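You operate a simulated robot arm through the tools that you are given. There is no shell and no other tool.

You run a simulated robot arm. Do the job below in one go: nothing can be reset, and whatever is moved stays where it is left.

JOB
Wipe the crumbs out of the utensil bay, then lay the serving spoon in it.
Fine: top drawer at the toaster end; use the blue cloth and put it back; shut the drawer after. What is to be rubbed or washed off counts as gone when no trace of it is left.
Where things are to end (x, y in the base frame): serving spoon within 0.06 m of [0.78, -0.73].

The check looks at the end state, three seconds after you hand in, the way a careful person would. Anything else that was tipped, shoved, dropped, spilled or broken makes it a failure. Flat cloth is picked up by pressing the open fingertips on it (5 to 10 N) and closing them slowly along it; thin cloth reads only 2 to 8 mm in the jaws.

ROBOT AND FRAMES
A 7-joint arm with a two-finger parallel gripper, fixed in place. Base frame: the origin is on the floor under the middle of its stand, x ahead of it, y to its left, z up; the work surface is at about z = 0.9. Lengths are in m, angles in degrees, forces in N, time in s.
It reaches about 1.372 m from its shoulder. Its first joint turns from -149.0 to 149.0 degrees. Payload 3.43 kg.
Tool frame: the origin (TCP) lies between the finger pads and is the grasp point; the fingertips stand 0.03 m ahead of it; z points along the fingers, y is the line along which they close. The gripper opens to 0.094 m. The fingers are 0.028 m wide and 0.01 m thick; the gripper's body (0.05 by 0.096 m) begins 0.055 m behind the TCP.
Orientation is that of the tool frame in the base frame, as [roll, pitch, yaw] about the fixed x, y, z axes, in that order (R = Rz(yaw) Ry(pitch) Rx(roll)). With the fingers straight down and closing along the base's y, the tool's x points along the base's -x, its y along +y and its z along -z.

CONTROLS
- The arm moves only by the tool send_rows. Its arguments are lists of equal length, an entry for each row: "fingers": the gripper command, from -1 (shut) to 1 (fully open), values between in proportion; "slide": the shift along the tool's x, y, z in m, a list of three; "angular": the turn, a rotation vector about the tool's x, y, z in degrees, a list of three. In form: {"fingers": [fingers, ...], "slide": [[x, y, z], ...], "angular": [[rx, ry, rz], ...]}. A call has 1 to 20 rows; each row shifts and turns the commanded pose from where the row before left it, along the tool's axes as they then stand. A row lasts 0.2 s, in which the tool goes at most 0.05 m and 8.6 degrees; a call with a longer step from one row to the next is refused whole, and so is a gripper value outside its range. Where a pose cannot be reached the arm comes as near as it can. A force on the tool above 60 N (or 10 N above the force at the start of the call, whichever is more), or a blocked arm, ends the call early, and 0.2 s more pass. Each finger travels about 0.045 m/s and halts on what it meets, pressing with about 40 N; the grip force reading is that of the motor and also rises with nothing between the fingers. The clock runs only during rows and for 0.2 s after the last one: add rows that do not move to give the fingers time. It gives the time, the measured TCP pose, the force on the tool (base axes), the opening and the grip force at its end, in the units of the frame above (readings bear some noise), with the torque about the TCP (base axes, N m) and any sound that the robot's microphone picked up, and new pictures: "pictures" is both (left out), scene, wrist or none.
- Cameras (640 x 400 px; columns grow to the right, rows downward): "scene" is fixed at [0.0559, -0.6622, 1.3448]; the picture's right is [0.10, -1.00, 0.00], its down [-0.83, -0.08, -0.55] and it looks along [0.55, 0.05, -0.83] (base axes); focal length 214 px, centre (320, 200). "wrist" rides on the gripper at [0.076, 0.014, -0.102] in the tool frame; the picture's right is [-0.18, 0.98, 0.00], its down [-0.75, -0.14, -0.64] and it looks along [-0.63, -0.12, 0.77] (tool axes); focal length 243 px, centre (320, 200). There is no depth. A picture from a camera that has moved, and an enlarged one, comes with that camera's place and axes in the base frame and with its lens. The place of the scene camera against the robot may be out by one fixed shift of up to 0.025 m in any direction.
- inspect(camera, box): a new picture of the part [left, top, right, bottom] of that camera's present view, enlarged. The clock stands still meanwhile.
- job_done(): hands the job in; it is judged then, once.

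Places have to be worked out from the pictures, the camera data and where the tool is seen. Open the gripper and draw the arm clear of the work before you hand the job in, unless the task says otherwise.

The tools are called after ">>>" by a JSON object that holds its "api" and its "payload". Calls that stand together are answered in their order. send_rows: Moves the arm, as the interface text tells. Its arguments: {"type":"object","properties":{"fingers":{"type":"array"},"slide":{"type":"array"},"angular":{"type":"array"},"pictures":{"type":"string","enum":["both","scene","wrist","none"]}},"required":["fingers","slide","angular"]} The other tools are called the same way: inspect (camera, box) takes an enlarged picture of a part of a camera's view; job_done () hands the job in.

At the start:

```text
time: 0.0
eef_pos: [0.8218, -0.5475, 1.1742]
tcp_rot: [179.9, 0.0, 180.0]
contact_force: [-0.7, 0.2, 0.2]
ft_torque: [0.01, -0.03, -0.04]
opening: 0.0938
gripper_force: 0.0
```

scene: 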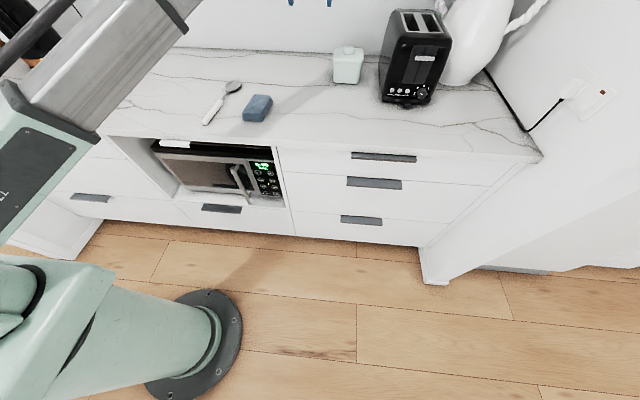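
wrist: 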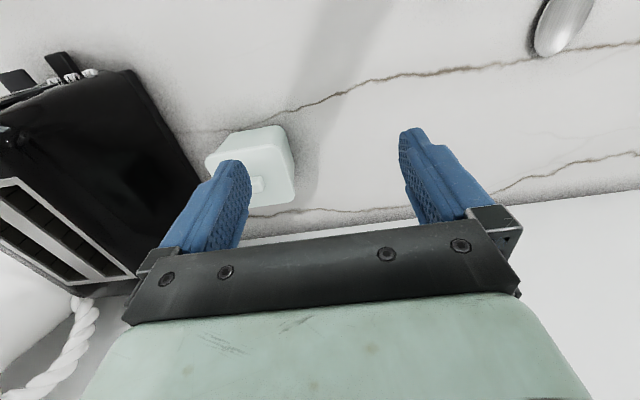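

I start by looking closely at the scene: the spoon, the blue cloth, the toaster and the drawers beneath it.

>>> {"api": "inspect", "payload": {"camera": "scene", "box": [180, 50, 340, 150]}}

>>> {"api": "inspect", "payload": {"camera": "scene", "box": [270, 80, 550, 255]}}

>>> {"api": "inspect", "payload": {"camera": "scene", "box": [320, 0, 480, 100]}}

```text
4.00 times, centred on (260, 100) of scene
camera zoom: at [0.0559, -0.6622, 1.3448], right [0.1, -1.0, 0.0], down [-0.83, -0.08, -0.55], along [0.55, 0.05, -0.83], focal length 858 px, centre (560, 600)
```

zoom: 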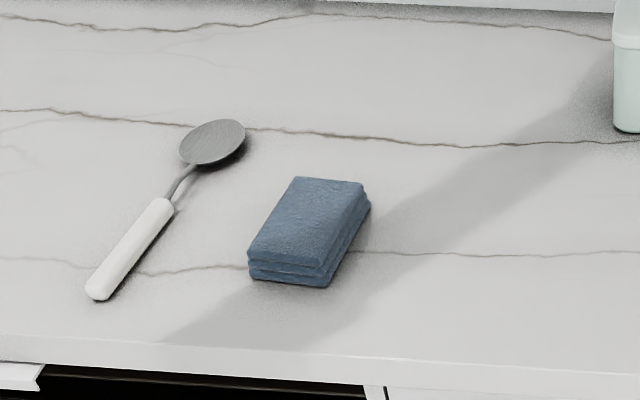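

```text
2.29 times, centred on (410, 168) of scene
camera zoom: at [0.0559, -0.6622, 1.3448], right [0.1, -1.0, 0.0], down [-0.83, -0.08, -0.55], along [0.55, 0.05, -0.83], focal length 490 px, centre (114, 274)
```

zoom: 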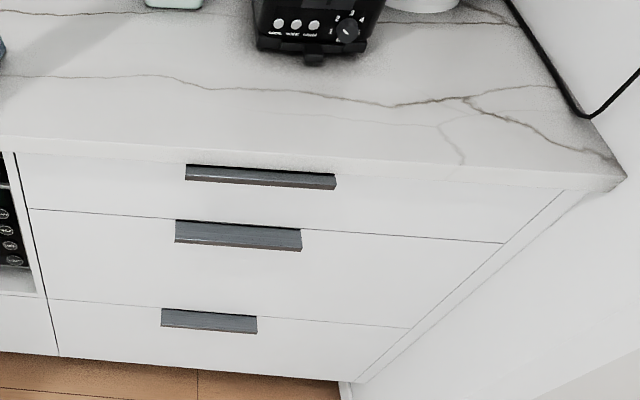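

```text
4.00 times, centred on (400, 50) of scene
camera zoom: at [0.0559, -0.6622, 1.3448], right [0.1, -1.0, 0.0], down [-0.83, -0.08, -0.55], along [0.55, 0.05, -0.83], focal length 858 px, centre (0, 800)
```

zoom: 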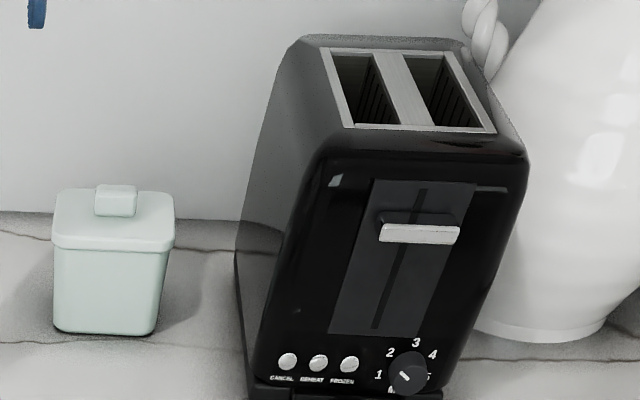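

I'll enlarge the top drawer's handle to see how it is built before planning the pull.

>>> {"api": "inspect", "payload": {"camera": "scene", "box": [340, 135, 436, 195]}}

>>> {"api": "inspect", "payload": {"camera": "scene", "box": [230, 70, 294, 130]}}

>>> {"api": "inspect", "payload": {"camera": "scene", "box": [190, 70, 254, 130]}}

```text
6.67 times, centred on (388, 165) of scene
camera zoom: at [0.0559, -0.6622, 1.3448], right [0.1, -1.0, 0.0], down [-0.83, -0.08, -0.55], along [0.55, 0.05, -0.83], focal length 1430 px, centre (-133, 433)
```

zoom: 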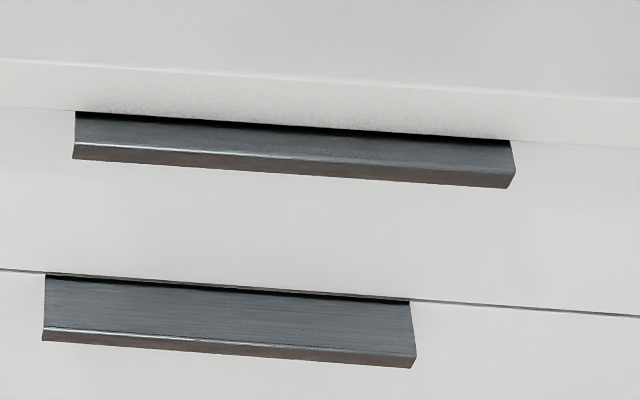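

```text
6.67 times, centred on (262, 100) of scene
camera zoom: at [0.0559, -0.6622, 1.3448], right [0.1, -1.0, 0.0], down [-0.83, -0.08, -0.55], along [0.55, 0.05, -0.83], focal length 1430 px, centre (707, 867)
```

zoom: 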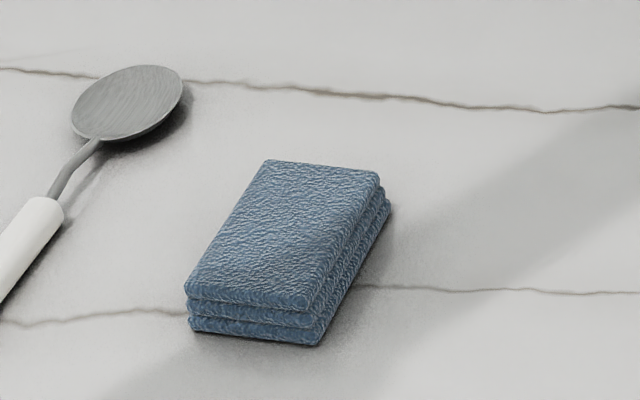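

```text
6.67 times, centred on (222, 100) of scene
camera zoom: at [0.0559, -0.6622, 1.3448], right [0.1, -1.0, 0.0], down [-0.83, -0.08, -0.55], along [0.55, 0.05, -0.83], focal length 1430 px, centre (973, 867)
```

zoom: 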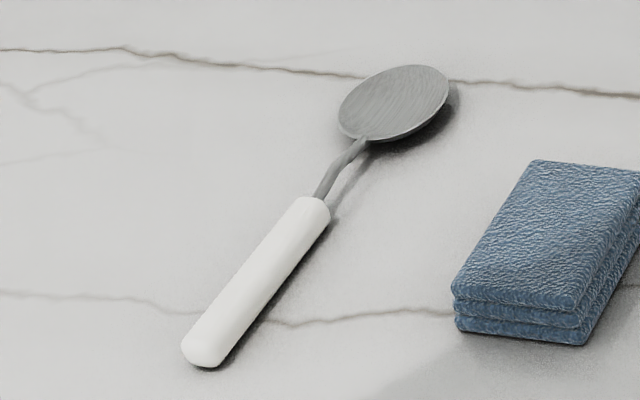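

The drawer handle is a lip pull just under the counter edge (about x 0.545, y -0.715 to -0.915, z about 0.865). I'll draw the arm back at height so the wrist camera can look at it.

>>> {"api": "send_rows", "payload": {"fingers": [1, 1, 1, 1, 1, 1, 1, 1, 1, 1], "slide": [[0.042, -0.025, 0.001], [0.042, -0.025, 0.001], [0.042, -0.025, 0.001], [0.042, -0.025, 0.001], [0.042, -0.025, 0.001], [0.042, -0.025, 0.001], [0.042, -0.025, 0.001], [0.042, -0.025, 0.001], [0.042, -0.025, 0.001], [0.042, -0.025, 0.001]], "angular": [[0, 0, 0], [0, 0, 0], [0, 0, 0], [0, 0, 0], [0, 0, 0], [0, 0, 0], [0, 0, 0], [0, 0, 0], [0, 0, 0], [0, 0, 0]]}}

```text
time: 2.2
eef_pos: [0.4008, -0.7972, 1.165]
tcp_rot: [-179.9, 0.0, 180.0]
contact_force: [0.2, 0.3, 0.5]
ft_torque: [0.03, -0.02, 0.04]
opening: 0.0939
gripper_force: 0.0
camera wrist: at [0.3247, -0.7831, 1.2677], right [0.18, 0.98, 0.0], down [0.75, -0.14, 0.64], along [0.63, -0.12, -0.77], focal length 243 px, centre (320, 200)
```

scene: 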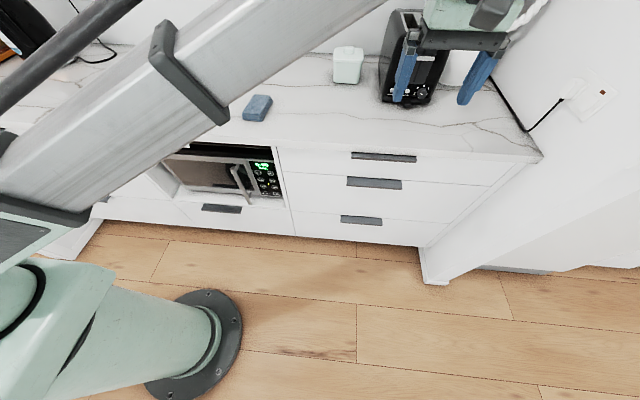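
wrist: 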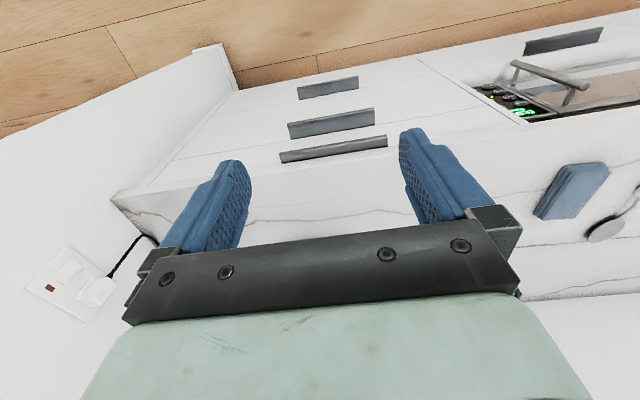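

The wrist view is upside down relative to the base and shows the three handles. I'll enlarge the top one to fix its position from this calibrated camera.

>>> {"api": "inspect", "payload": {"camera": "wrist", "box": [260, 90, 404, 180]}}

>>> {"api": "inspect", "payload": {"camera": "wrist", "box": [500, 130, 640, 260]}}

```text
4.44 times, centred on (332, 135) of wrist
camera zoom: at [0.3247, -0.7831, 1.2677], right [0.18, 0.98, 0.0], down [0.75, -0.14, 0.64], along [0.63, -0.12, -0.77], focal length 1078 px, centre (267, 489)
```

zoom: 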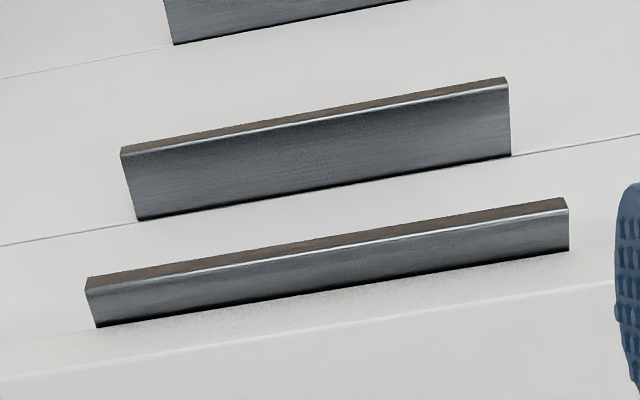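

```text
3.08 times, centred on (570, 195) of wrist
camera zoom: at [0.3247, -0.7831, 1.2677], right [0.18, 0.98, 0.0], down [0.75, -0.14, 0.64], along [0.63, -0.12, -0.77], focal length 746 px, centre (-449, 215)
```

zoom: 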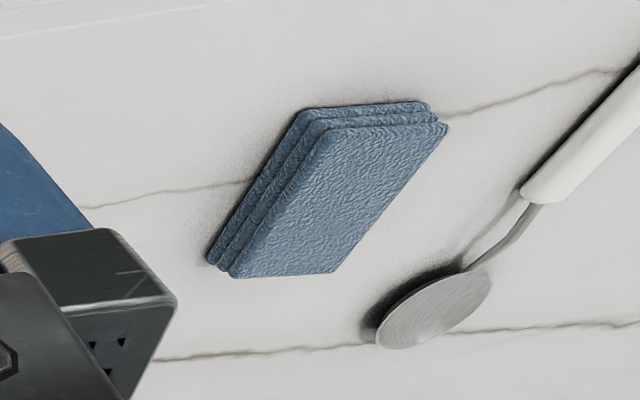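

From the calibrated wrist camera: handle outer edge x≈0.531, y −0.70 to −0.90, counter edge x≈0.548 (z 0.87–0.90), drawer face x≈0.568. I'll now pitch the gripper so that the fingers point forward (+x), staying well clear.

>>> {"api": "send_rows", "payload": {"fingers": [1, 1, 1, 1, 1, 1, 1, 1, 1, 1, 1], "slide": [[0, 0, 0], [0, 0, 0], [0, 0, 0], [0, 0, 0], [0, 0, 0], [0, 0, 0], [0, 0, 0], [0, 0, 0], [0, 0, 0], [0, 0, 0], [0, 0, 0]], "angular": [[0, -8.2, 0], [0, -8.2, 0], [0, -8.2, 0], [0, -8.2, 0], [0, -8.2, 0], [0, -8.2, 0], [0, -8.2, 0], [0, -8.2, 0], [0, -8.2, 0], [0, -8.2, 0], [0, -8.0, 0]]}}

```text
time: 4.6
eef_pos: [0.4019, -0.7976, 1.164]
tcp_rot: [-2.2, 90.0, -2.1]
contact_force: [-0.6, 1.1, 0.6]
ft_torque: [0.01, 0.0, 0.0]
opening: 0.094
gripper_force: 0.1
camera wrist: at [0.2986, -0.7831, 1.0879], right [0.0, 0.98, 0.18], down [-0.64, -0.14, 0.75], along [0.77, -0.12, 0.63], focal length 243 px, centre (320, 200)
```

scene: 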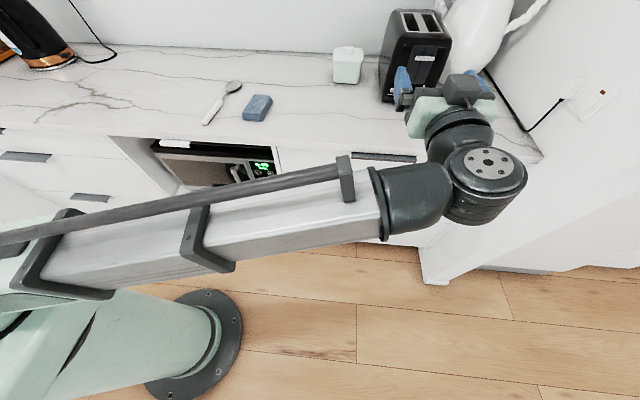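
wrist: 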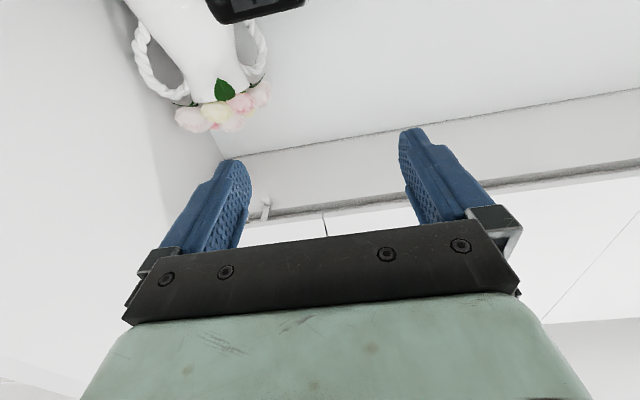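

The fingers now point along +x. Next I roll 90° about the tool axis so the jaws close vertically, and narrow the opening to about 45 mm.

>>> {"api": "send_rows", "payload": {"fingers": [0.5, 0.2, 0, 0, 0, 0, 0, 0, 0, 0, 0], "slide": [[0, 0, 0], [0, 0, 0], [0, 0, 0], [0, 0, 0], [0, 0, 0], [0, 0, 0], [0, 0, 0], [0, 0, 0], [0, 0, 0], [0, 0, 0], [0, 0, 0]], "angular": [[0, 0, 8.2], [0, 0, 8.2], [0, 0, 8.2], [0, 0, 8.2], [0, 0, 8.2], [0, 0, 8.2], [0, 0, 8.2], [0, 0, 8.2], [0, 0, 8.2], [0, 0, 8.2], [0, 0, 8.0]]}}

```text
time: 7.0
eef_pos: [0.4013, -0.7986, 1.1626]
tcp_rot: [89.9, 0.0, 90.0]
contact_force: [-0.4, 0.6, -0.1]
ft_torque: [-0.02, 0.01, -0.01]
opening: 0.0471
gripper_force: 0.0
camera wrist: at [0.2985, -0.7224, 1.1785], right [0.0, -0.19, 0.98], down [-0.64, -0.75, -0.14], along [0.77, -0.63, -0.12], focal length 243 px, centre (320, 200)
```

scene: 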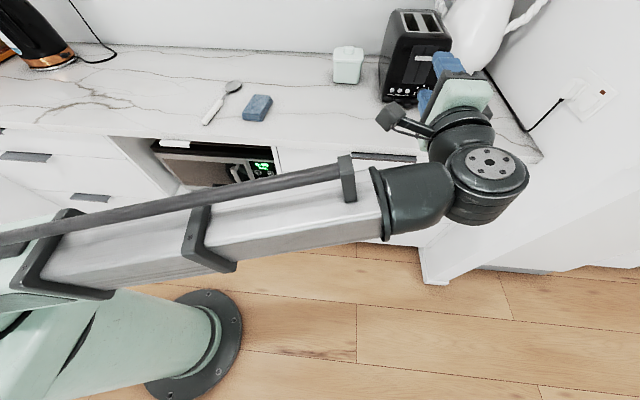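
wrist: 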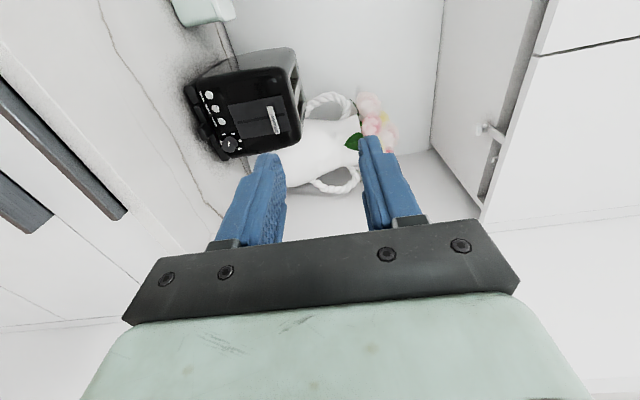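

Closing axis is vertical now (tool x=+y, y=+z, z=+x). I lower to handle height, still about 10 cm short of the handle.

>>> {"api": "send_rows", "payload": {"fingers": [0, 0, 0, 0, 0, 0, 0, 0], "slide": [[0, -0.0375, 0], [0, -0.0375, 0], [0, -0.0375, 0], [0, -0.0375, 0], [0, -0.0375, 0], [0, -0.0375, 0], [0, -0.0375, 0], [0, -0.0375, 0]], "angular": [[0, 0, 0], [0, 0, 0], [0, 0, 0], [0, 0, 0], [0, 0, 0], [0, 0, 0], [0, 0, 0], [0, 0, 0]]}}

```text
time: 8.8
eef_pos: [0.398, -0.7977, 0.8626]
tcp_rot: [90.0, 0.0, 90.0]
contact_force: [-0.1, 0.6, 0.1]
ft_torque: [-0.03, -0.01, -0.04]
opening: 0.0469
gripper_force: 0.1
camera wrist: at [0.2965, -0.7216, 0.8775], right [0.0, -0.18, 0.98], down [-0.64, -0.75, -0.14], along [0.77, -0.63, -0.12], focal length 243 px, centre (320, 200)
```

scene: 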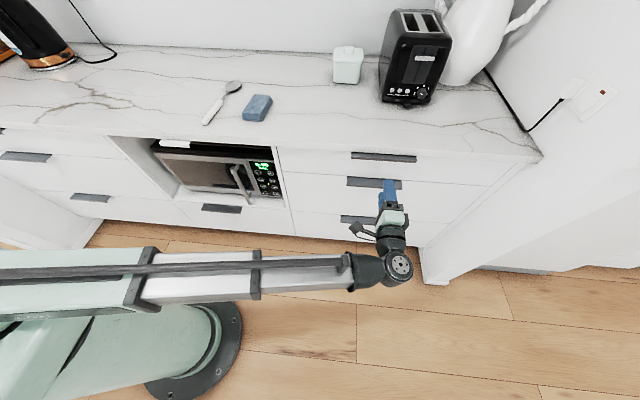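
wrist: 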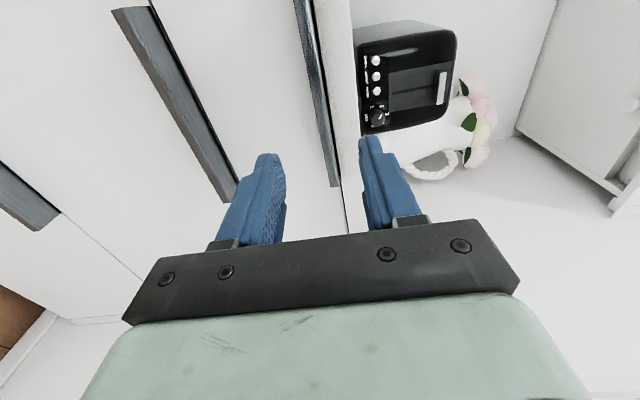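

The handle is in view between the jaws. I enlarge it to measure its height relative to the fingers.

>>> {"api": "inspect", "payload": {"camera": "wrist", "box": [240, 0, 400, 240]}}

>>> {"api": "inspect", "payload": {"camera": "wrist", "box": [290, 140, 370, 220]}}

```text
1.67 times, centred on (320, 120) of wrist
camera zoom: at [0.2965, -0.7216, 0.8775], right [0.0, -0.18, 0.98], down [-0.64, -0.75, -0.14], along [0.77, -0.63, -0.12], focal length 404 px, centre (320, 333)
```

zoom: 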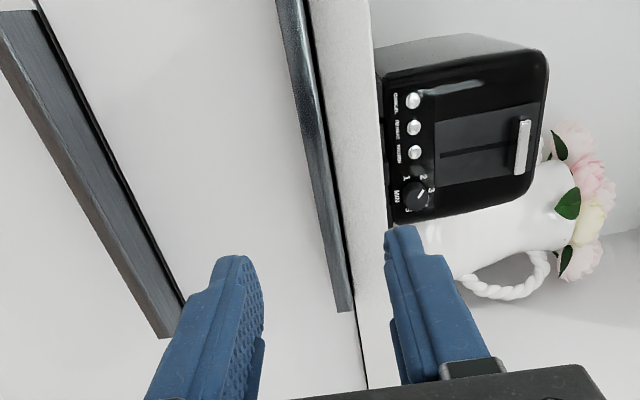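

```text
5.00 times, centred on (330, 180) of wrist
camera zoom: at [0.2965, -0.7216, 0.8775], right [0.0, -0.18, 0.98], down [-0.64, -0.75, -0.14], along [0.77, -0.63, -0.12], focal length 1213 px, centre (270, 300)
```

zoom: 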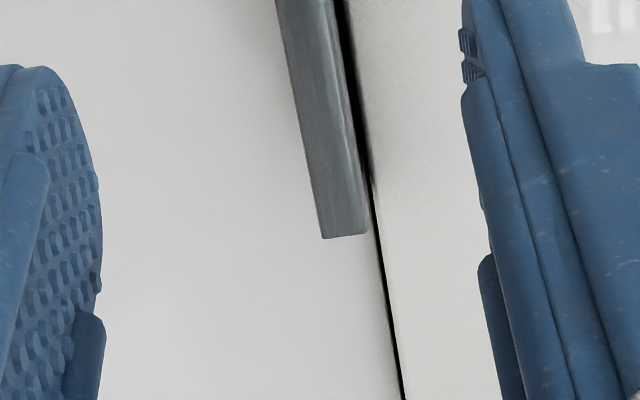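

The handle's front edge spans z≈0.858–0.869, centred on my TCP height. I advance until the tips overlap the handle by about 12 mm, short of the counter edge, then close.

>>> {"api": "send_rows", "payload": {"fingers": [0, 0, 0, 0, 0, 0], "slide": [[0, 0, 0.035], [0, 0, 0.03], [0, 0, 0.02], [0, 0.0005, 0.015], [0, 0, 0.008], [0, 0, 0.006]], "angular": [[0, 0, 0], [0, 0, 0], [0, 0, 0], [0, 0, 0], [0, 0, 0], [0, 0, 0]]}}

```text
time: 10.2
eef_pos: [0.5163, -0.7975, 0.8656]
tcp_rot: [90.0, 0.0, 90.0]
contact_force: [-0.4, 0.5, -0.2]
ft_torque: [0.0, -0.01, 0.03]
opening: 0.0471
gripper_force: 0.1
camera wrist: at [0.4131, -0.7219, 0.8801], right [0.0, -0.18, 0.98], down [-0.64, -0.75, -0.14], along [0.77, -0.63, -0.12], focal length 243 px, centre (320, 200)
```

scene: 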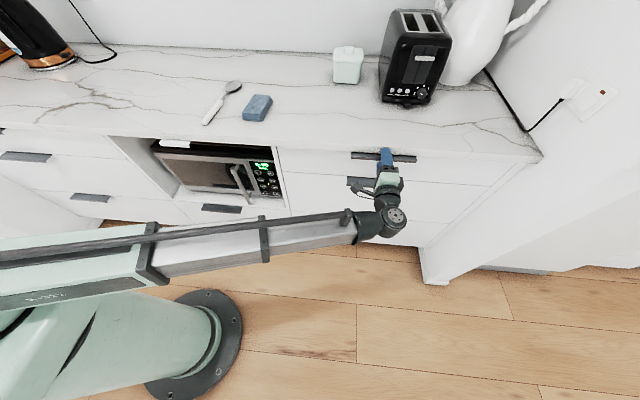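
wrist: 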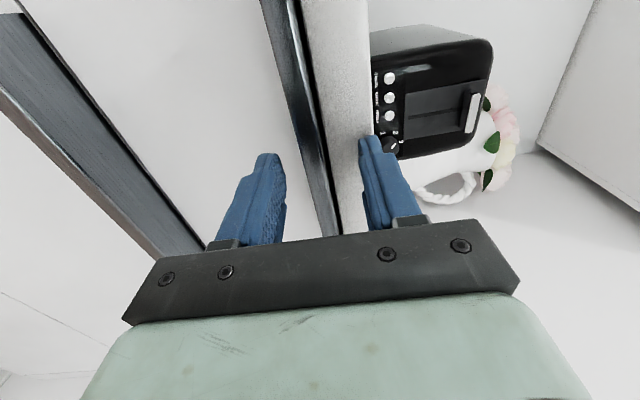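

The tips are at x≈0.546 with no contact. I lower 2 mm to centre on the lip and close the jaws gently.

>>> {"api": "send_rows", "payload": {"fingers": [-0.2, -0.5, -0.7, -0.9, -1, -1], "slide": [[0, -0.002, 0], [0, 0, 0], [0, 0, 0], [0, 0, 0], [0, 0, 0], [0, 0, 0]], "angular": [[0, 0, 0], [0, 0, 0], [0, 0, 0], [0, 0, 0], [0, 0, 0], [0, 0, 0]]}}

```text
time: 11.6
eef_pos: [0.5169, -0.7991, 0.8596]
tcp_rot: [90.4, -0.1, 90.2]
contact_force: [-3.8, 7.6, -36.4]
ft_torque: [-0.02, -0.05, -0.61]
opening: 0.0177
gripper_force: 44.9
camera wrist: at [0.413, -0.7217, 0.8753], right [0.01, -0.18, 0.98], down [-0.64, -0.75, -0.14], along [0.77, -0.63, -0.12], focal length 243 px, centre (320, 200)
```

scene: 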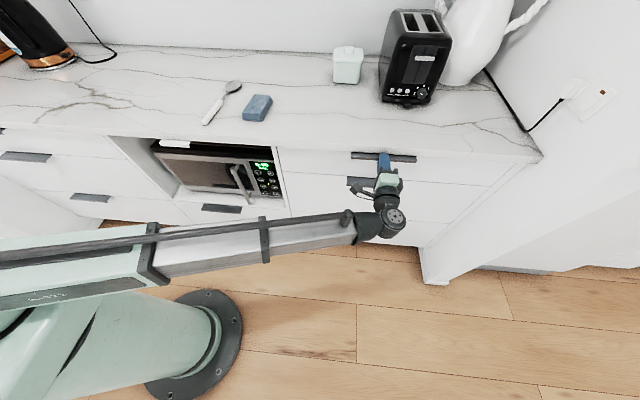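
wrist: 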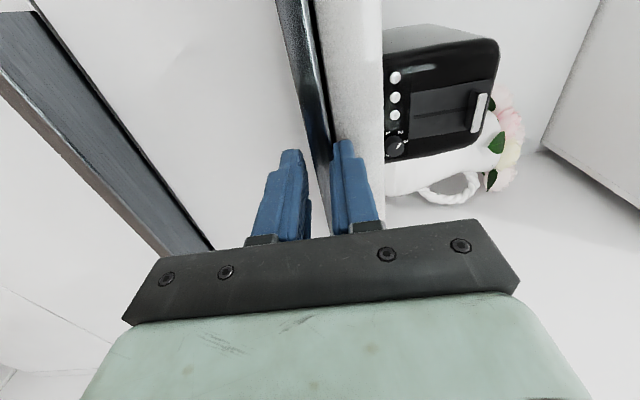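

The jaws hold the lip (opening 17.7 mm, grip 45 N), with the arm loaded downward 36 N because the lip sits about 4 mm lower than commanded. I ease the command down to relieve that, and test a small pull.

>>> {"api": "send_rows", "payload": {"fingers": [-1, -1, -1, -1], "slide": [[0, -0.003, 0], [0, 0, -0.005], [0, 0, -0.01], [0, 0, -0.01]], "angular": [[0, 0, 0], [0, 0, 0], [0, 0, 0], [0, 0, 0]]}}

```text
time: 12.6
eef_pos: [0.4901, -0.7991, 0.86]
tcp_rot: [89.8, 0.0, 90.1]
contact_force: [1.5, 7.4, 0.9]
ft_torque: [0.25, -0.11, 0.09]
opening: 0.0178
gripper_force: 45.4
camera wrist: at [0.387, -0.7218, 0.8739], right [0.0, -0.18, 0.98], down [-0.64, -0.75, -0.14], along [0.77, -0.63, -0.12], focal length 243 px, centre (320, 200)
```

scene: 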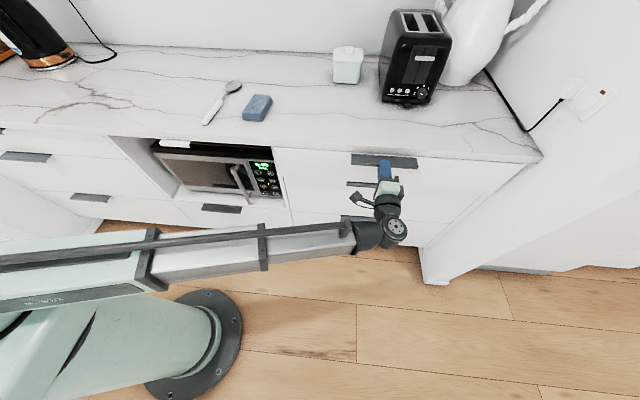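
wrist: 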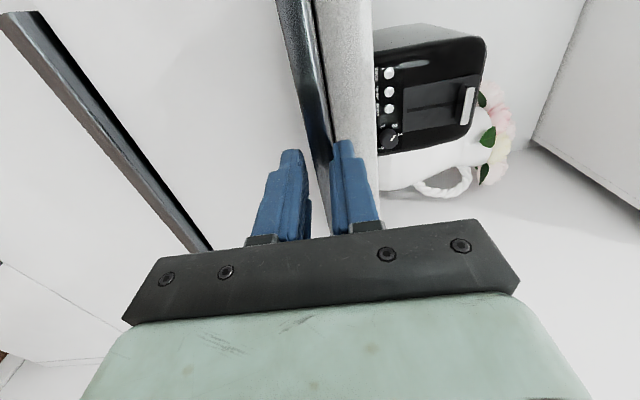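

The drawer is following (27 mm open, little resistance, grip unchanged). I keep pulling steadily.

>>> {"api": "send_rows", "payload": {"fingers": [-1, -1, -1, -1, -1, -1, -1, -1], "slide": [[0, 0, -0.02], [0, 0, -0.025], [0, 0, -0.025], [0, 0, -0.025], [0, 0, -0.025], [0, 0, -0.025], [0, 0, -0.02], [0, 0, -0.01]], "angular": [[0, 0, 0], [0, 0, 0], [0, 0, 0], [0, 0, 0], [0, 0, 0], [0, 0, 0], [0, 0, 0], [0, 0, 0]]}}

```text
time: 14.4
eef_pos: [0.3134, -0.7982, 0.8606]
tcp_rot: [89.8, 0.0, 90.0]
contact_force: [0.5, 12.7, 18.2]
ft_torque: [0.82, -0.33, 0.89]
opening: 0.0178
gripper_force: 45.1
camera wrist: at [0.2109, -0.7219, 0.8738], right [0.0, -0.18, 0.98], down [-0.64, -0.76, -0.14], along [0.77, -0.63, -0.12], focal length 243 px, centre (320, 200)
```

scene: 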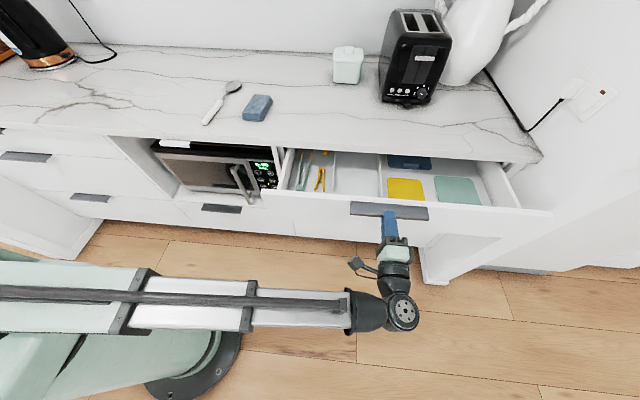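
wrist: 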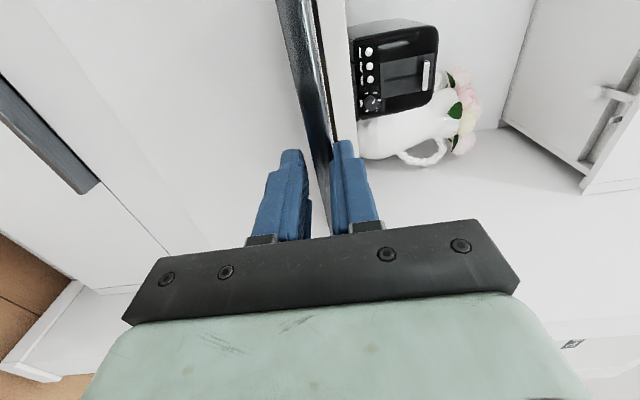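

The drawer is 20 cm open and shows compartments with items in them. I enlarge to identify the utensil bay before opening further.

>>> {"api": "inspect", "payload": {"camera": "scene", "box": [265, 135, 415, 225]}}

>>> {"api": "inspect", "payload": {"camera": "scene", "box": [370, 135, 520, 225]}}

```text
4.27 times, centred on (340, 180) of scene
camera zoom: at [0.0559, -0.6622, 1.3448], right [0.1, -1.0, 0.0], down [-0.83, -0.08, -0.55], along [0.55, 0.05, -0.83], focal length 915 px, centre (235, 285)
```

zoom: 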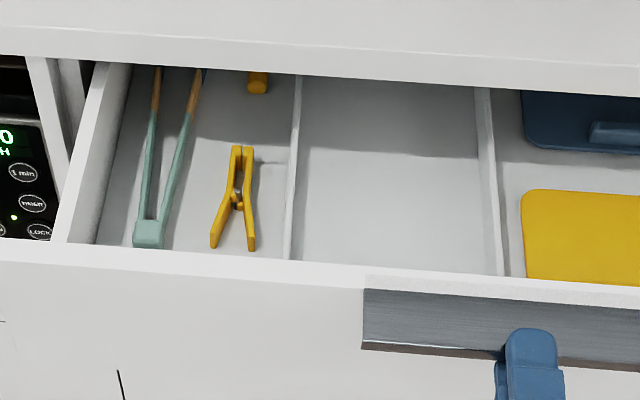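

```text
4.27 times, centred on (445, 180) of scene
camera zoom: at [0.0559, -0.6622, 1.3448], right [0.1, -1.0, 0.0], down [-0.83, -0.08, -0.55], along [0.55, 0.05, -0.83], focal length 915 px, centre (-213, 285)
```

zoom: 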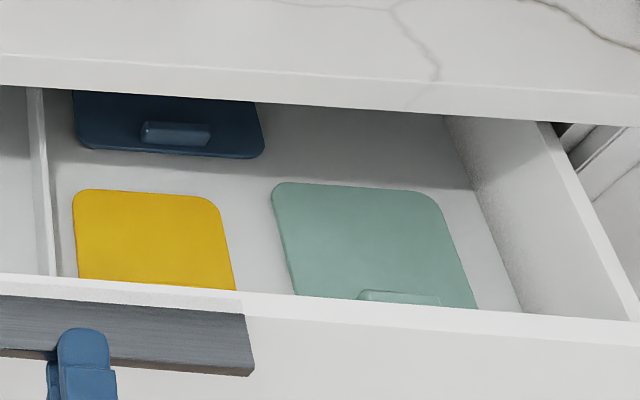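

The middle bay (y about −0.66 to −0.80) matches the target spot for the spoon; the left bay holds tongs and clips, the right one lids. I pull further, easing the vertical load slightly.

>>> {"api": "send_rows", "payload": {"fingers": [-1, -1, -1, -1, -1, -1], "slide": [[0, 0.001, -0.015], [0, 0.001, -0.02], [0, 0, -0.02], [0, 0, -0.02], [0, 0, -0.015], [0, 0, -0.01]], "angular": [[0, 0, 0], [0, 0, 0], [0, 0, 0], [0, 0, 0], [0, 0, 0], [0, 0, 0]]}}

```text
time: 15.8
eef_pos: [0.2152, -0.7979, 0.8603]
tcp_rot: [90.2, 0.0, 90.1]
contact_force: [-1.3, 19.9, -24.4]
ft_torque: [-0.77, -0.22, -0.6]
opening: 0.0175
gripper_force: 44.3
camera wrist: at [0.1123, -0.7219, 0.8749], right [0.0, -0.18, 0.98], down [-0.64, -0.75, -0.14], along [0.77, -0.63, -0.12], focal length 243 px, centre (320, 200)
```

scene: 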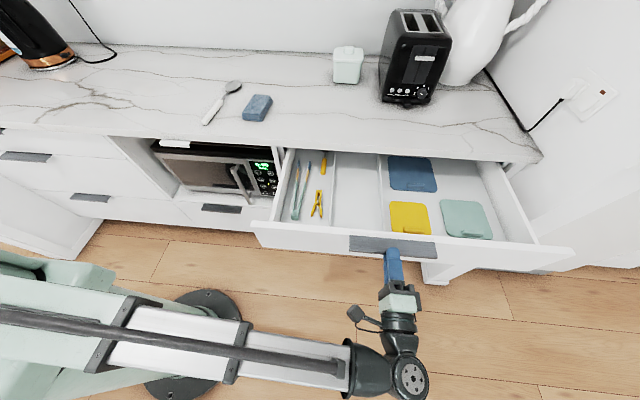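
wrist: 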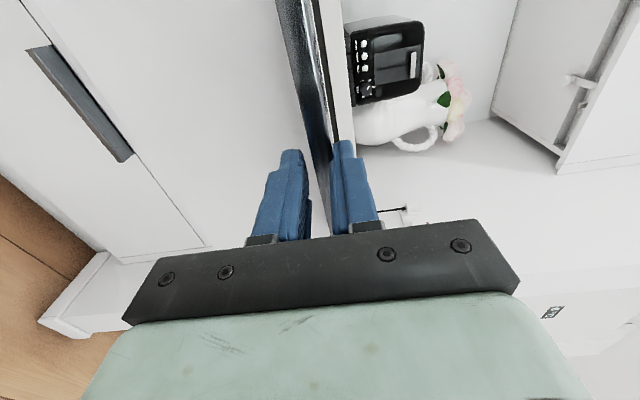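

About 30 cm open. I look into the middle bay for the crumbs.

>>> {"api": "inspect", "payload": {"camera": "scene", "box": [270, 140, 410, 250]}}

>>> {"api": "inspect", "payload": {"camera": "scene", "box": [320, 145, 400, 195]}}

```text
3.64 times, centred on (340, 195) of scene
camera zoom: at [0.0559, -0.6622, 1.3448], right [0.1, -1.0, 0.0], down [-0.83, -0.08, -0.55], along [0.55, 0.05, -0.83], focal length 780 px, centre (247, 218)
```

zoom: 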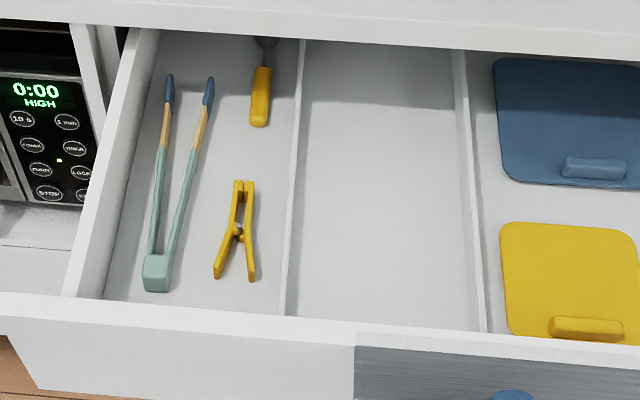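

```text
8.00 times, centred on (360, 170) of scene
camera zoom: at [0.0559, -0.6622, 1.3448], right [0.1, -1.0, 0.0], down [-0.83, -0.08, -0.55], along [0.55, 0.05, -0.83], focal length 1716 px, centre (0, 440)
```

zoom: 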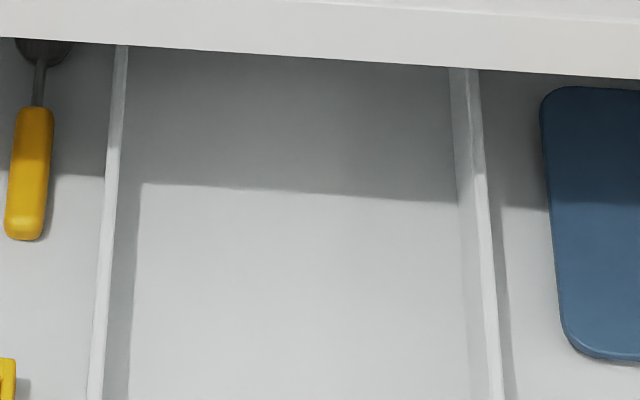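

No crumbs visible in the exposed part yet; they may lie farther back. I pull on carefully to see the rest of the bay.

>>> {"api": "send_rows", "payload": {"fingers": [-1, -1, -1, -1, -1, -1], "slide": [[0, -0.001, -0.01], [0, 0, -0.015], [0, 0, -0.015], [0, 0, -0.015], [0, 0, -0.01], [0, 0, -0.005]], "angular": [[0, 0, 0], [0, 0, 0], [0, 0, 0], [0, 0, 0], [0, 0, 0], [0, 0, 0]]}}

```text
time: 17.2
eef_pos: [0.145, -0.799, 0.8595]
tcp_rot: [90.1, 0.0, 90.1]
contact_force: [1.2, 31.0, -22.1]
ft_torque: [-0.47, -0.08, -0.25]
opening: 0.0177
gripper_force: 45.0
camera wrist: at [0.0417, -0.7224, 0.8748], right [0.0, -0.18, 0.98], down [-0.64, -0.76, -0.14], along [0.77, -0.63, -0.12], focal length 243 px, centre (320, 200)
```

scene: 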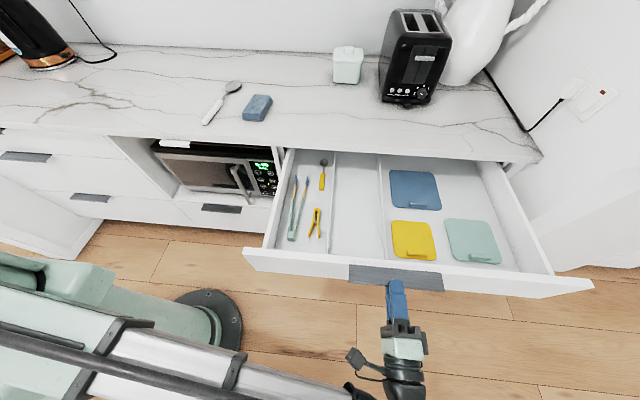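
wrist: 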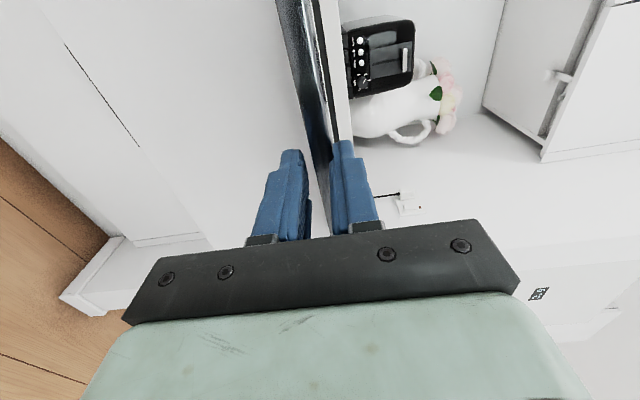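

Drawer about 37 cm open; a side load of 31 N has built up, which I'll relieve. First I check the bay again.

>>> {"api": "inspect", "payload": {"camera": "scene", "box": [280, 140, 420, 290]}}

>>> {"api": "inspect", "payload": {"camera": "scene", "box": [322, 145, 402, 205]}}

```text
2.67 times, centred on (350, 215) of scene
camera zoom: at [0.0559, -0.6622, 1.3448], right [0.1, -1.0, 0.0], down [-0.83, -0.08, -0.55], along [0.55, 0.05, -0.83], focal length 572 px, centre (240, 160)
```

zoom: 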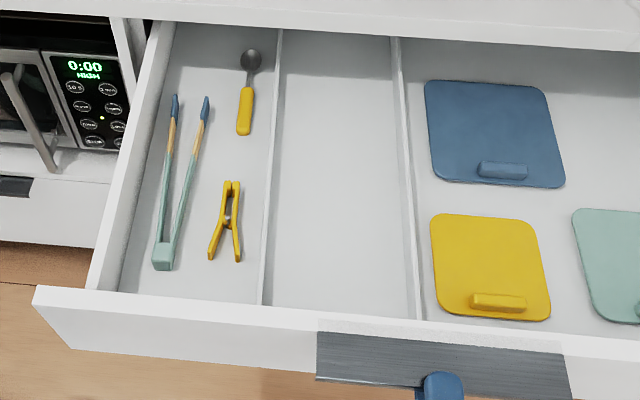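

```text
6.67 times, centred on (362, 175) of scene
camera zoom: at [0.0559, -0.6622, 1.3448], right [0.1, -1.0, 0.0], down [-0.83, -0.08, -0.55], along [0.55, 0.05, -0.83], focal length 1430 px, centre (40, 367)
```

zoom: 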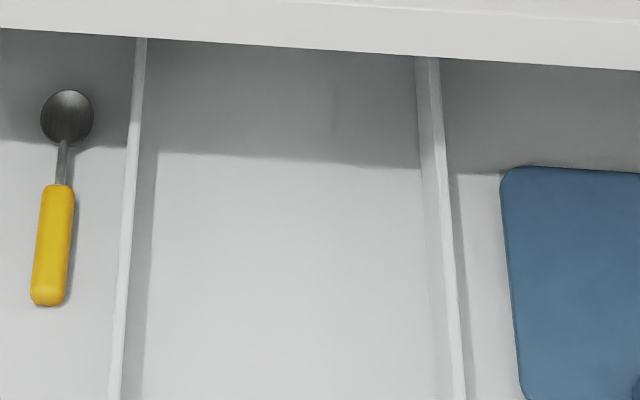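

The exposed part of the middle bay looks clean; only the back strip under the counter is hidden. I relieve the side load and draw the drawer out a few more centimetres.

>>> {"api": "send_rows", "payload": {"fingers": [-1, -1, -1, -1, -1], "slide": [[0.003, -0.001, -0.005], [0, 0, -0.01], [0, 0, -0.01], [0, 0, -0.01], [0, 0, -0.005]], "angular": [[0, 0, 0], [0, 0, 0], [0, 0, 0], [0, 0, 0], [0, 0, 0]]}}

```text
time: 18.4
eef_pos: [0.1048, -0.7977, 0.8582]
tcp_rot: [90.0, 0.1, 89.7]
contact_force: [1.2, -20.6, -12.8]
ft_torque: [-0.34, -0.09, 0.54]
opening: 0.0177
gripper_force: 45.1
camera wrist: at [0.0017, -0.7214, 0.8744], right [0.0, -0.18, 0.98], down [-0.65, -0.75, -0.14], along [0.76, -0.63, -0.12], focal length 243 px, centre (320, 200)
```

scene: 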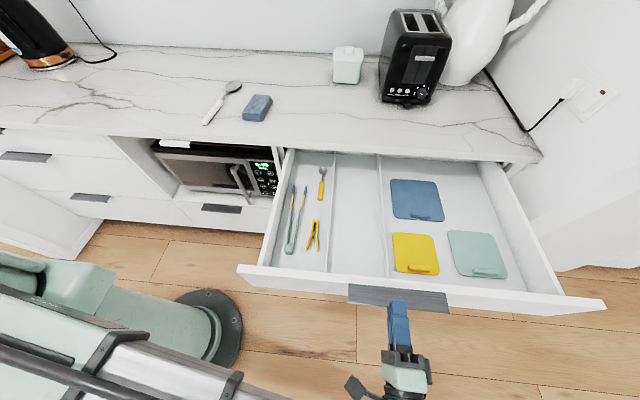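
wrist: 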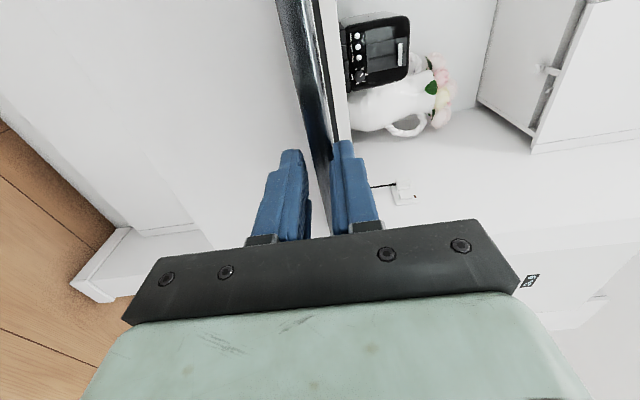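

>>> {"api": "inspect", "payload": {"camera": "scene", "box": [318, 145, 398, 195]}}

>>> {"api": "inspect", "payload": {"camera": "scene", "box": [310, 190, 400, 290]}}

```text
8.00 times, centred on (358, 170) of scene
camera zoom: at [0.0559, -0.6622, 1.3448], right [0.1, -1.0, 0.0], down [-0.83, -0.08, -0.55], along [0.55, 0.05, -0.83], focal length 1716 px, centre (16, 440)
```

zoom: 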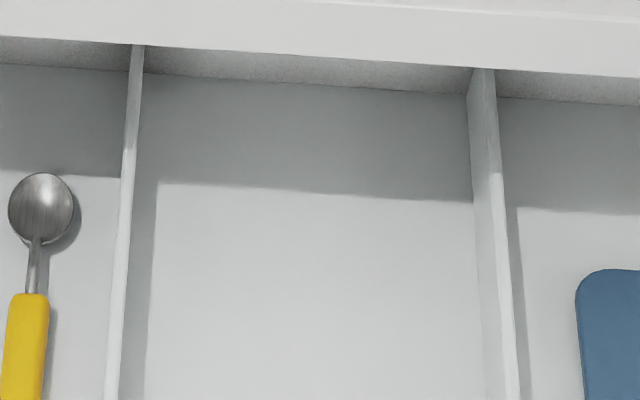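

```text
4.00 times, centred on (355, 240) of scene
camera zoom: at [0.0559, -0.6622, 1.3448], right [0.1, -1.0, 0.0], down [-0.83, -0.08, -0.55], along [0.55, 0.05, -0.83], focal length 858 px, centre (180, 40)
```

zoom: 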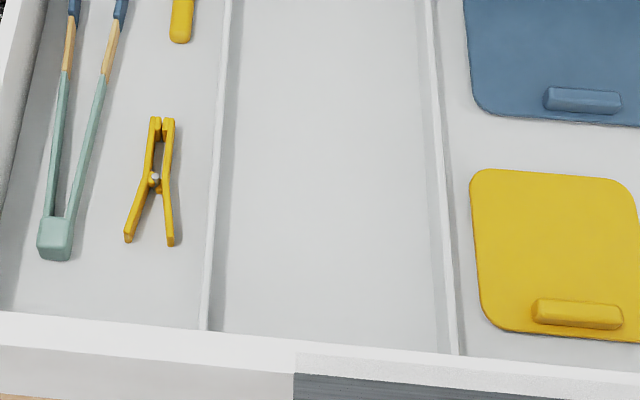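

The back wall is now visible and from this camera the bay looks bare, so the crumbs must be tiny, pale or close to the front wall. I release the handle and back off so I can look into the bay with the wrist camera.

>>> {"api": "send_rows", "payload": {"fingers": [-0.6, -0.3, -0.1, -0.1, -0.1, -0.1, -0.1, -0.1], "slide": [[0, 0, 0], [0, 0, 0], [0, 0, 0], [0, 0, 0], [0, 0, -0.01], [0, 0, -0.015], [0, 0, -0.015], [0, 0, 0]], "angular": [[0, 0, 0], [0, 0, 0], [0, 0, 0], [0, 0, 0], [0, 0, 0], [0, 0, 0], [0, 0, 0], [0, 0, 0]]}}

```text
time: 20.2
eef_pos: [0.0662, -0.7941, 0.86]
tcp_rot: [90.0, 0.0, 90.0]
contact_force: [0.2, -0.6, 0.2]
ft_torque: [-0.01, -0.01, 0.0]
opening: 0.0422
gripper_force: 0.2
camera wrist: at [-0.038, -0.7188, 0.8745], right [0.0, -0.18, 0.98], down [-0.64, -0.75, -0.14], along [0.77, -0.63, -0.12], focal length 243 px, centre (320, 200)
```

scene: 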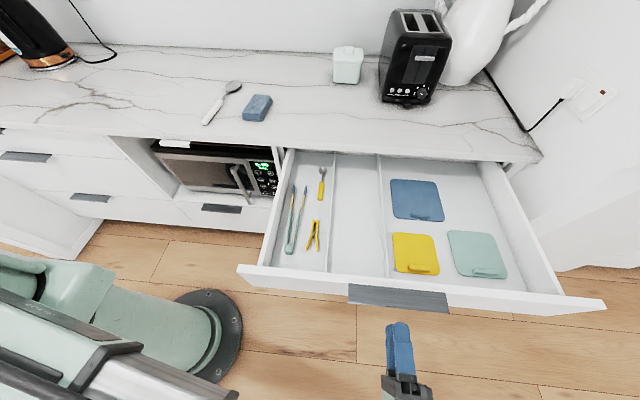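
wrist: 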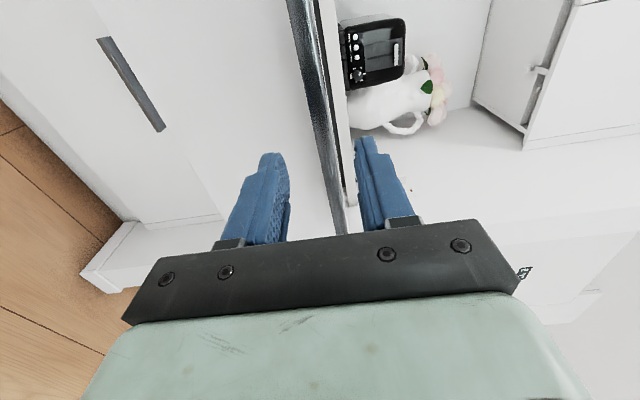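

Released cleanly; the drawer is 41 cm out (handle edge now x≈0.119). I raise the arm and undo the roll.

>>> {"api": "send_rows", "payload": {"fingers": [0, 0, 0, 0, 0, 0, 0, 0, 0, 0, 0, 0, 0, 0, 0, 0, 0, 0], "slide": [[0, 0.043, 0], [0, 0.043, 0], [0, 0.043, 0], [0, 0.043, 0], [0, 0.043, 0], [0, 0.043, 0], [0, 0.043, 0], [0, 0, 0], [0, 0, 0], [0, 0, 0], [0, 0, 0], [0, 0, 0], [0, 0, 0], [0, 0, 0], [0, 0, 0], [0, 0, 0], [0, 0, 0], [0, 0, 0]], "angular": [[0, 0, 0], [0, 0, 0], [0, 0, 0], [0, 0, 0], [0, 0, 0], [0, 0, 0], [0, 0, 0], [0, 0, -8.2], [0, 0, -8.2], [0, 0, -8.2], [0, 0, -8.2], [0, 0, -8.2], [0, 0, -8.2], [0, 0, -8.2], [0, 0, -8.2], [0, 0, -8.2], [0, 0, -8.2], [0, 0, -8.0]], "pictures": "scene"}}

```text
time: 24.0
eef_pos: [0.0661, -0.7948, 1.1614]
tcp_rot: [-89.0, 89.8, -88.9]
contact_force: [-0.7, 0.3, 0.0]
ft_torque: [0.02, -0.01, 0.0]
opening: 0.0468
gripper_force: 0.1
```

scene: 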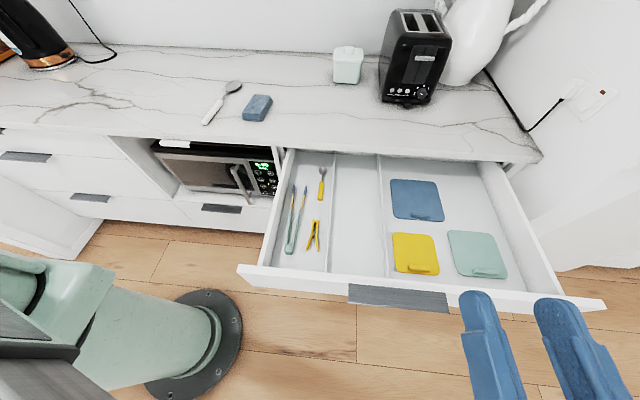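

Now I pitch the fingers back to straight down.

>>> {"api": "send_rows", "payload": {"fingers": [0, 0, 0, 0, 0, 0, 0, 0, 0, 0, 0], "slide": [[0, 0, 0], [0, 0, 0], [0, 0, 0], [0, 0, 0], [0, 0, 0], [0, 0, 0], [0, 0, 0], [0, 0, 0], [0, 0, 0], [0, 0, 0], [0, 0, 0]], "angular": [[0, 8.2, 0], [0, 8.2, 0], [0, 8.2, 0], [0, 8.2, 0], [0, 8.2, 0], [0, 8.2, 0], [0, 8.2, 0], [0, 8.2, 0], [0, 8.2, 0], [0, 8.2, 0], [0, 8.0, 0]]}}

```text
time: 26.4
eef_pos: [0.0639, -0.796, 1.1606]
tcp_rot: [-180.0, -0.1, -180.0]
contact_force: [0.6, -0.2, -0.2]
ft_torque: [-0.01, -0.01, 0.0]
opening: 0.0468
gripper_force: 0.0
camera wrist: at [-0.0107, -0.7809, 1.2639], right [0.18, 0.98, 0.0], down [0.76, -0.14, 0.64], along [0.63, -0.12, -0.77], focal length 243 px, centre (320, 200)
```

scene: 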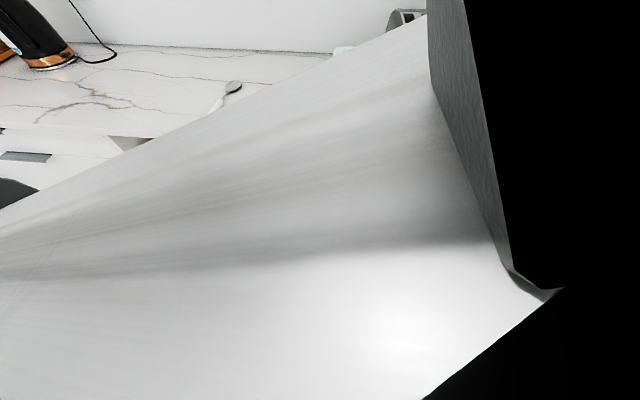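
wrist: 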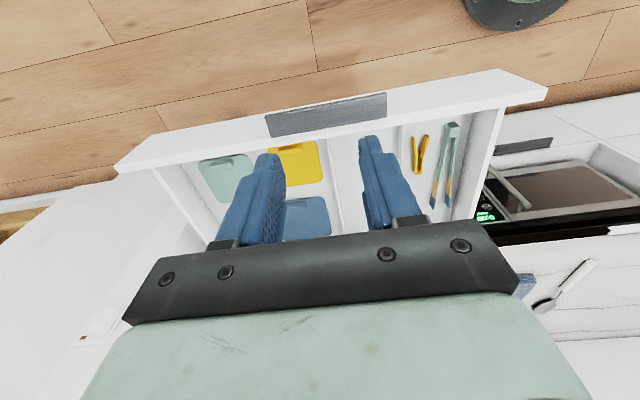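

The middle bay is partly hidden behind the fingers. I shift the gripper aside so the wrist camera sees the whole bay floor, including behind the drawer front.

>>> {"api": "send_rows", "payload": {"fingers": [0, 0, 0, 0, 0], "slide": [[-0.01, -0.04, 0], [-0.01, -0.04, 0], [-0.01, -0.04, 0], [-0.01, -0.03, 0], [0, 0, 0]], "angular": [[0, 0, 0], [0, 0, 0], [0, 0, 0], [0, 0, 0], [0, 0, 0]], "pictures": "wrist"}}

```text
time: 27.6
eef_pos: [0.1063, -0.9433, 1.1605]
tcp_rot: [-180.0, -0.1, 180.0]
contact_force: [0.0, 0.2, 0.1]
ft_torque: [0.02, -0.01, 0.01]
opening: 0.0469
gripper_force: 0.0
camera wrist: at [0.0299, -0.9294, 1.2643], right [0.18, 0.98, 0.0], down [0.75, -0.14, 0.64], along [0.63, -0.12, -0.77], focal length 243 px, centre (320, 200)
```

wrist: 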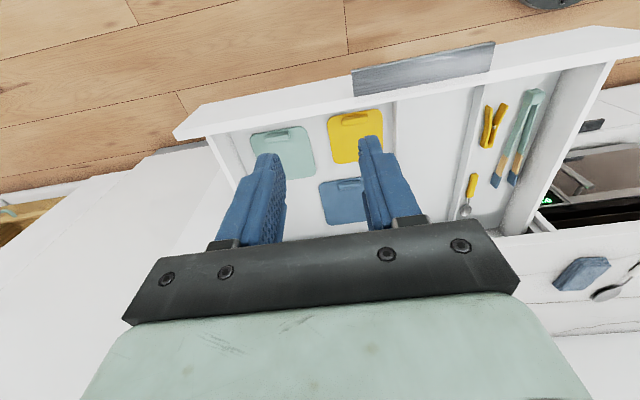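

>>> {"api": "inspect", "payload": {"camera": "wrist", "box": [370, 60, 530, 240]}}

>>> {"api": "inspect", "payload": {"camera": "wrist", "box": [390, 80, 490, 150]}}

>>> {"api": "inspect", "payload": {"camera": "wrist", "box": [390, 150, 490, 230]}}

```text
2.22 times, centred on (450, 150) of wrist
camera zoom: at [0.0299, -0.9294, 1.2643], right [0.18, 0.98, 0.0], down [0.75, -0.14, 0.64], along [0.63, -0.12, -0.77], focal length 539 px, centre (31, 311)
```

zoom: 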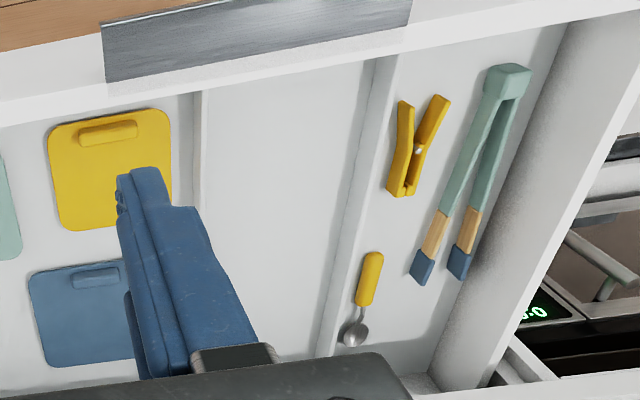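

```text
5.71 times, centred on (440, 115) of wrist
camera zoom: at [0.0299, -0.9294, 1.2643], right [0.18, 0.98, 0.0], down [0.75, -0.14, 0.64], along [0.63, -0.12, -0.77], focal length 1386 px, centre (-366, 686)
```

zoom: 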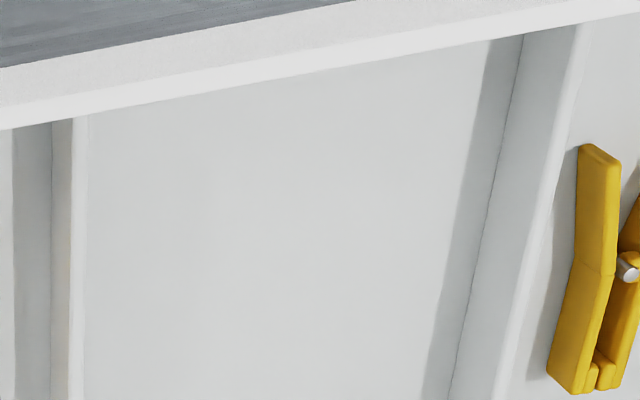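

```text
5.00 times, centred on (440, 190) of wrist
camera zoom: at [0.0299, -0.9294, 1.2643], right [0.18, 0.98, 0.0], down [0.75, -0.14, 0.64], along [0.63, -0.12, -0.77], focal length 1213 px, centre (-280, 250)
```

zoom: 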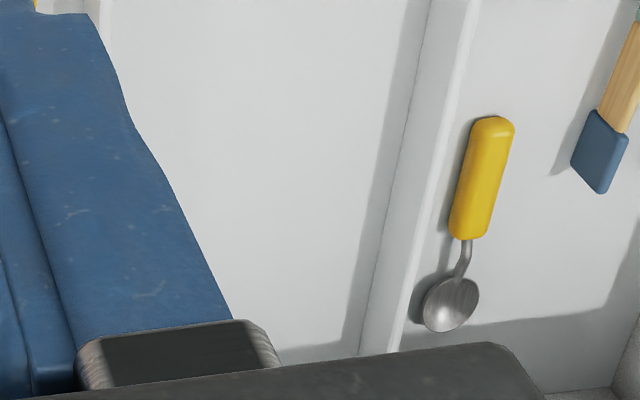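

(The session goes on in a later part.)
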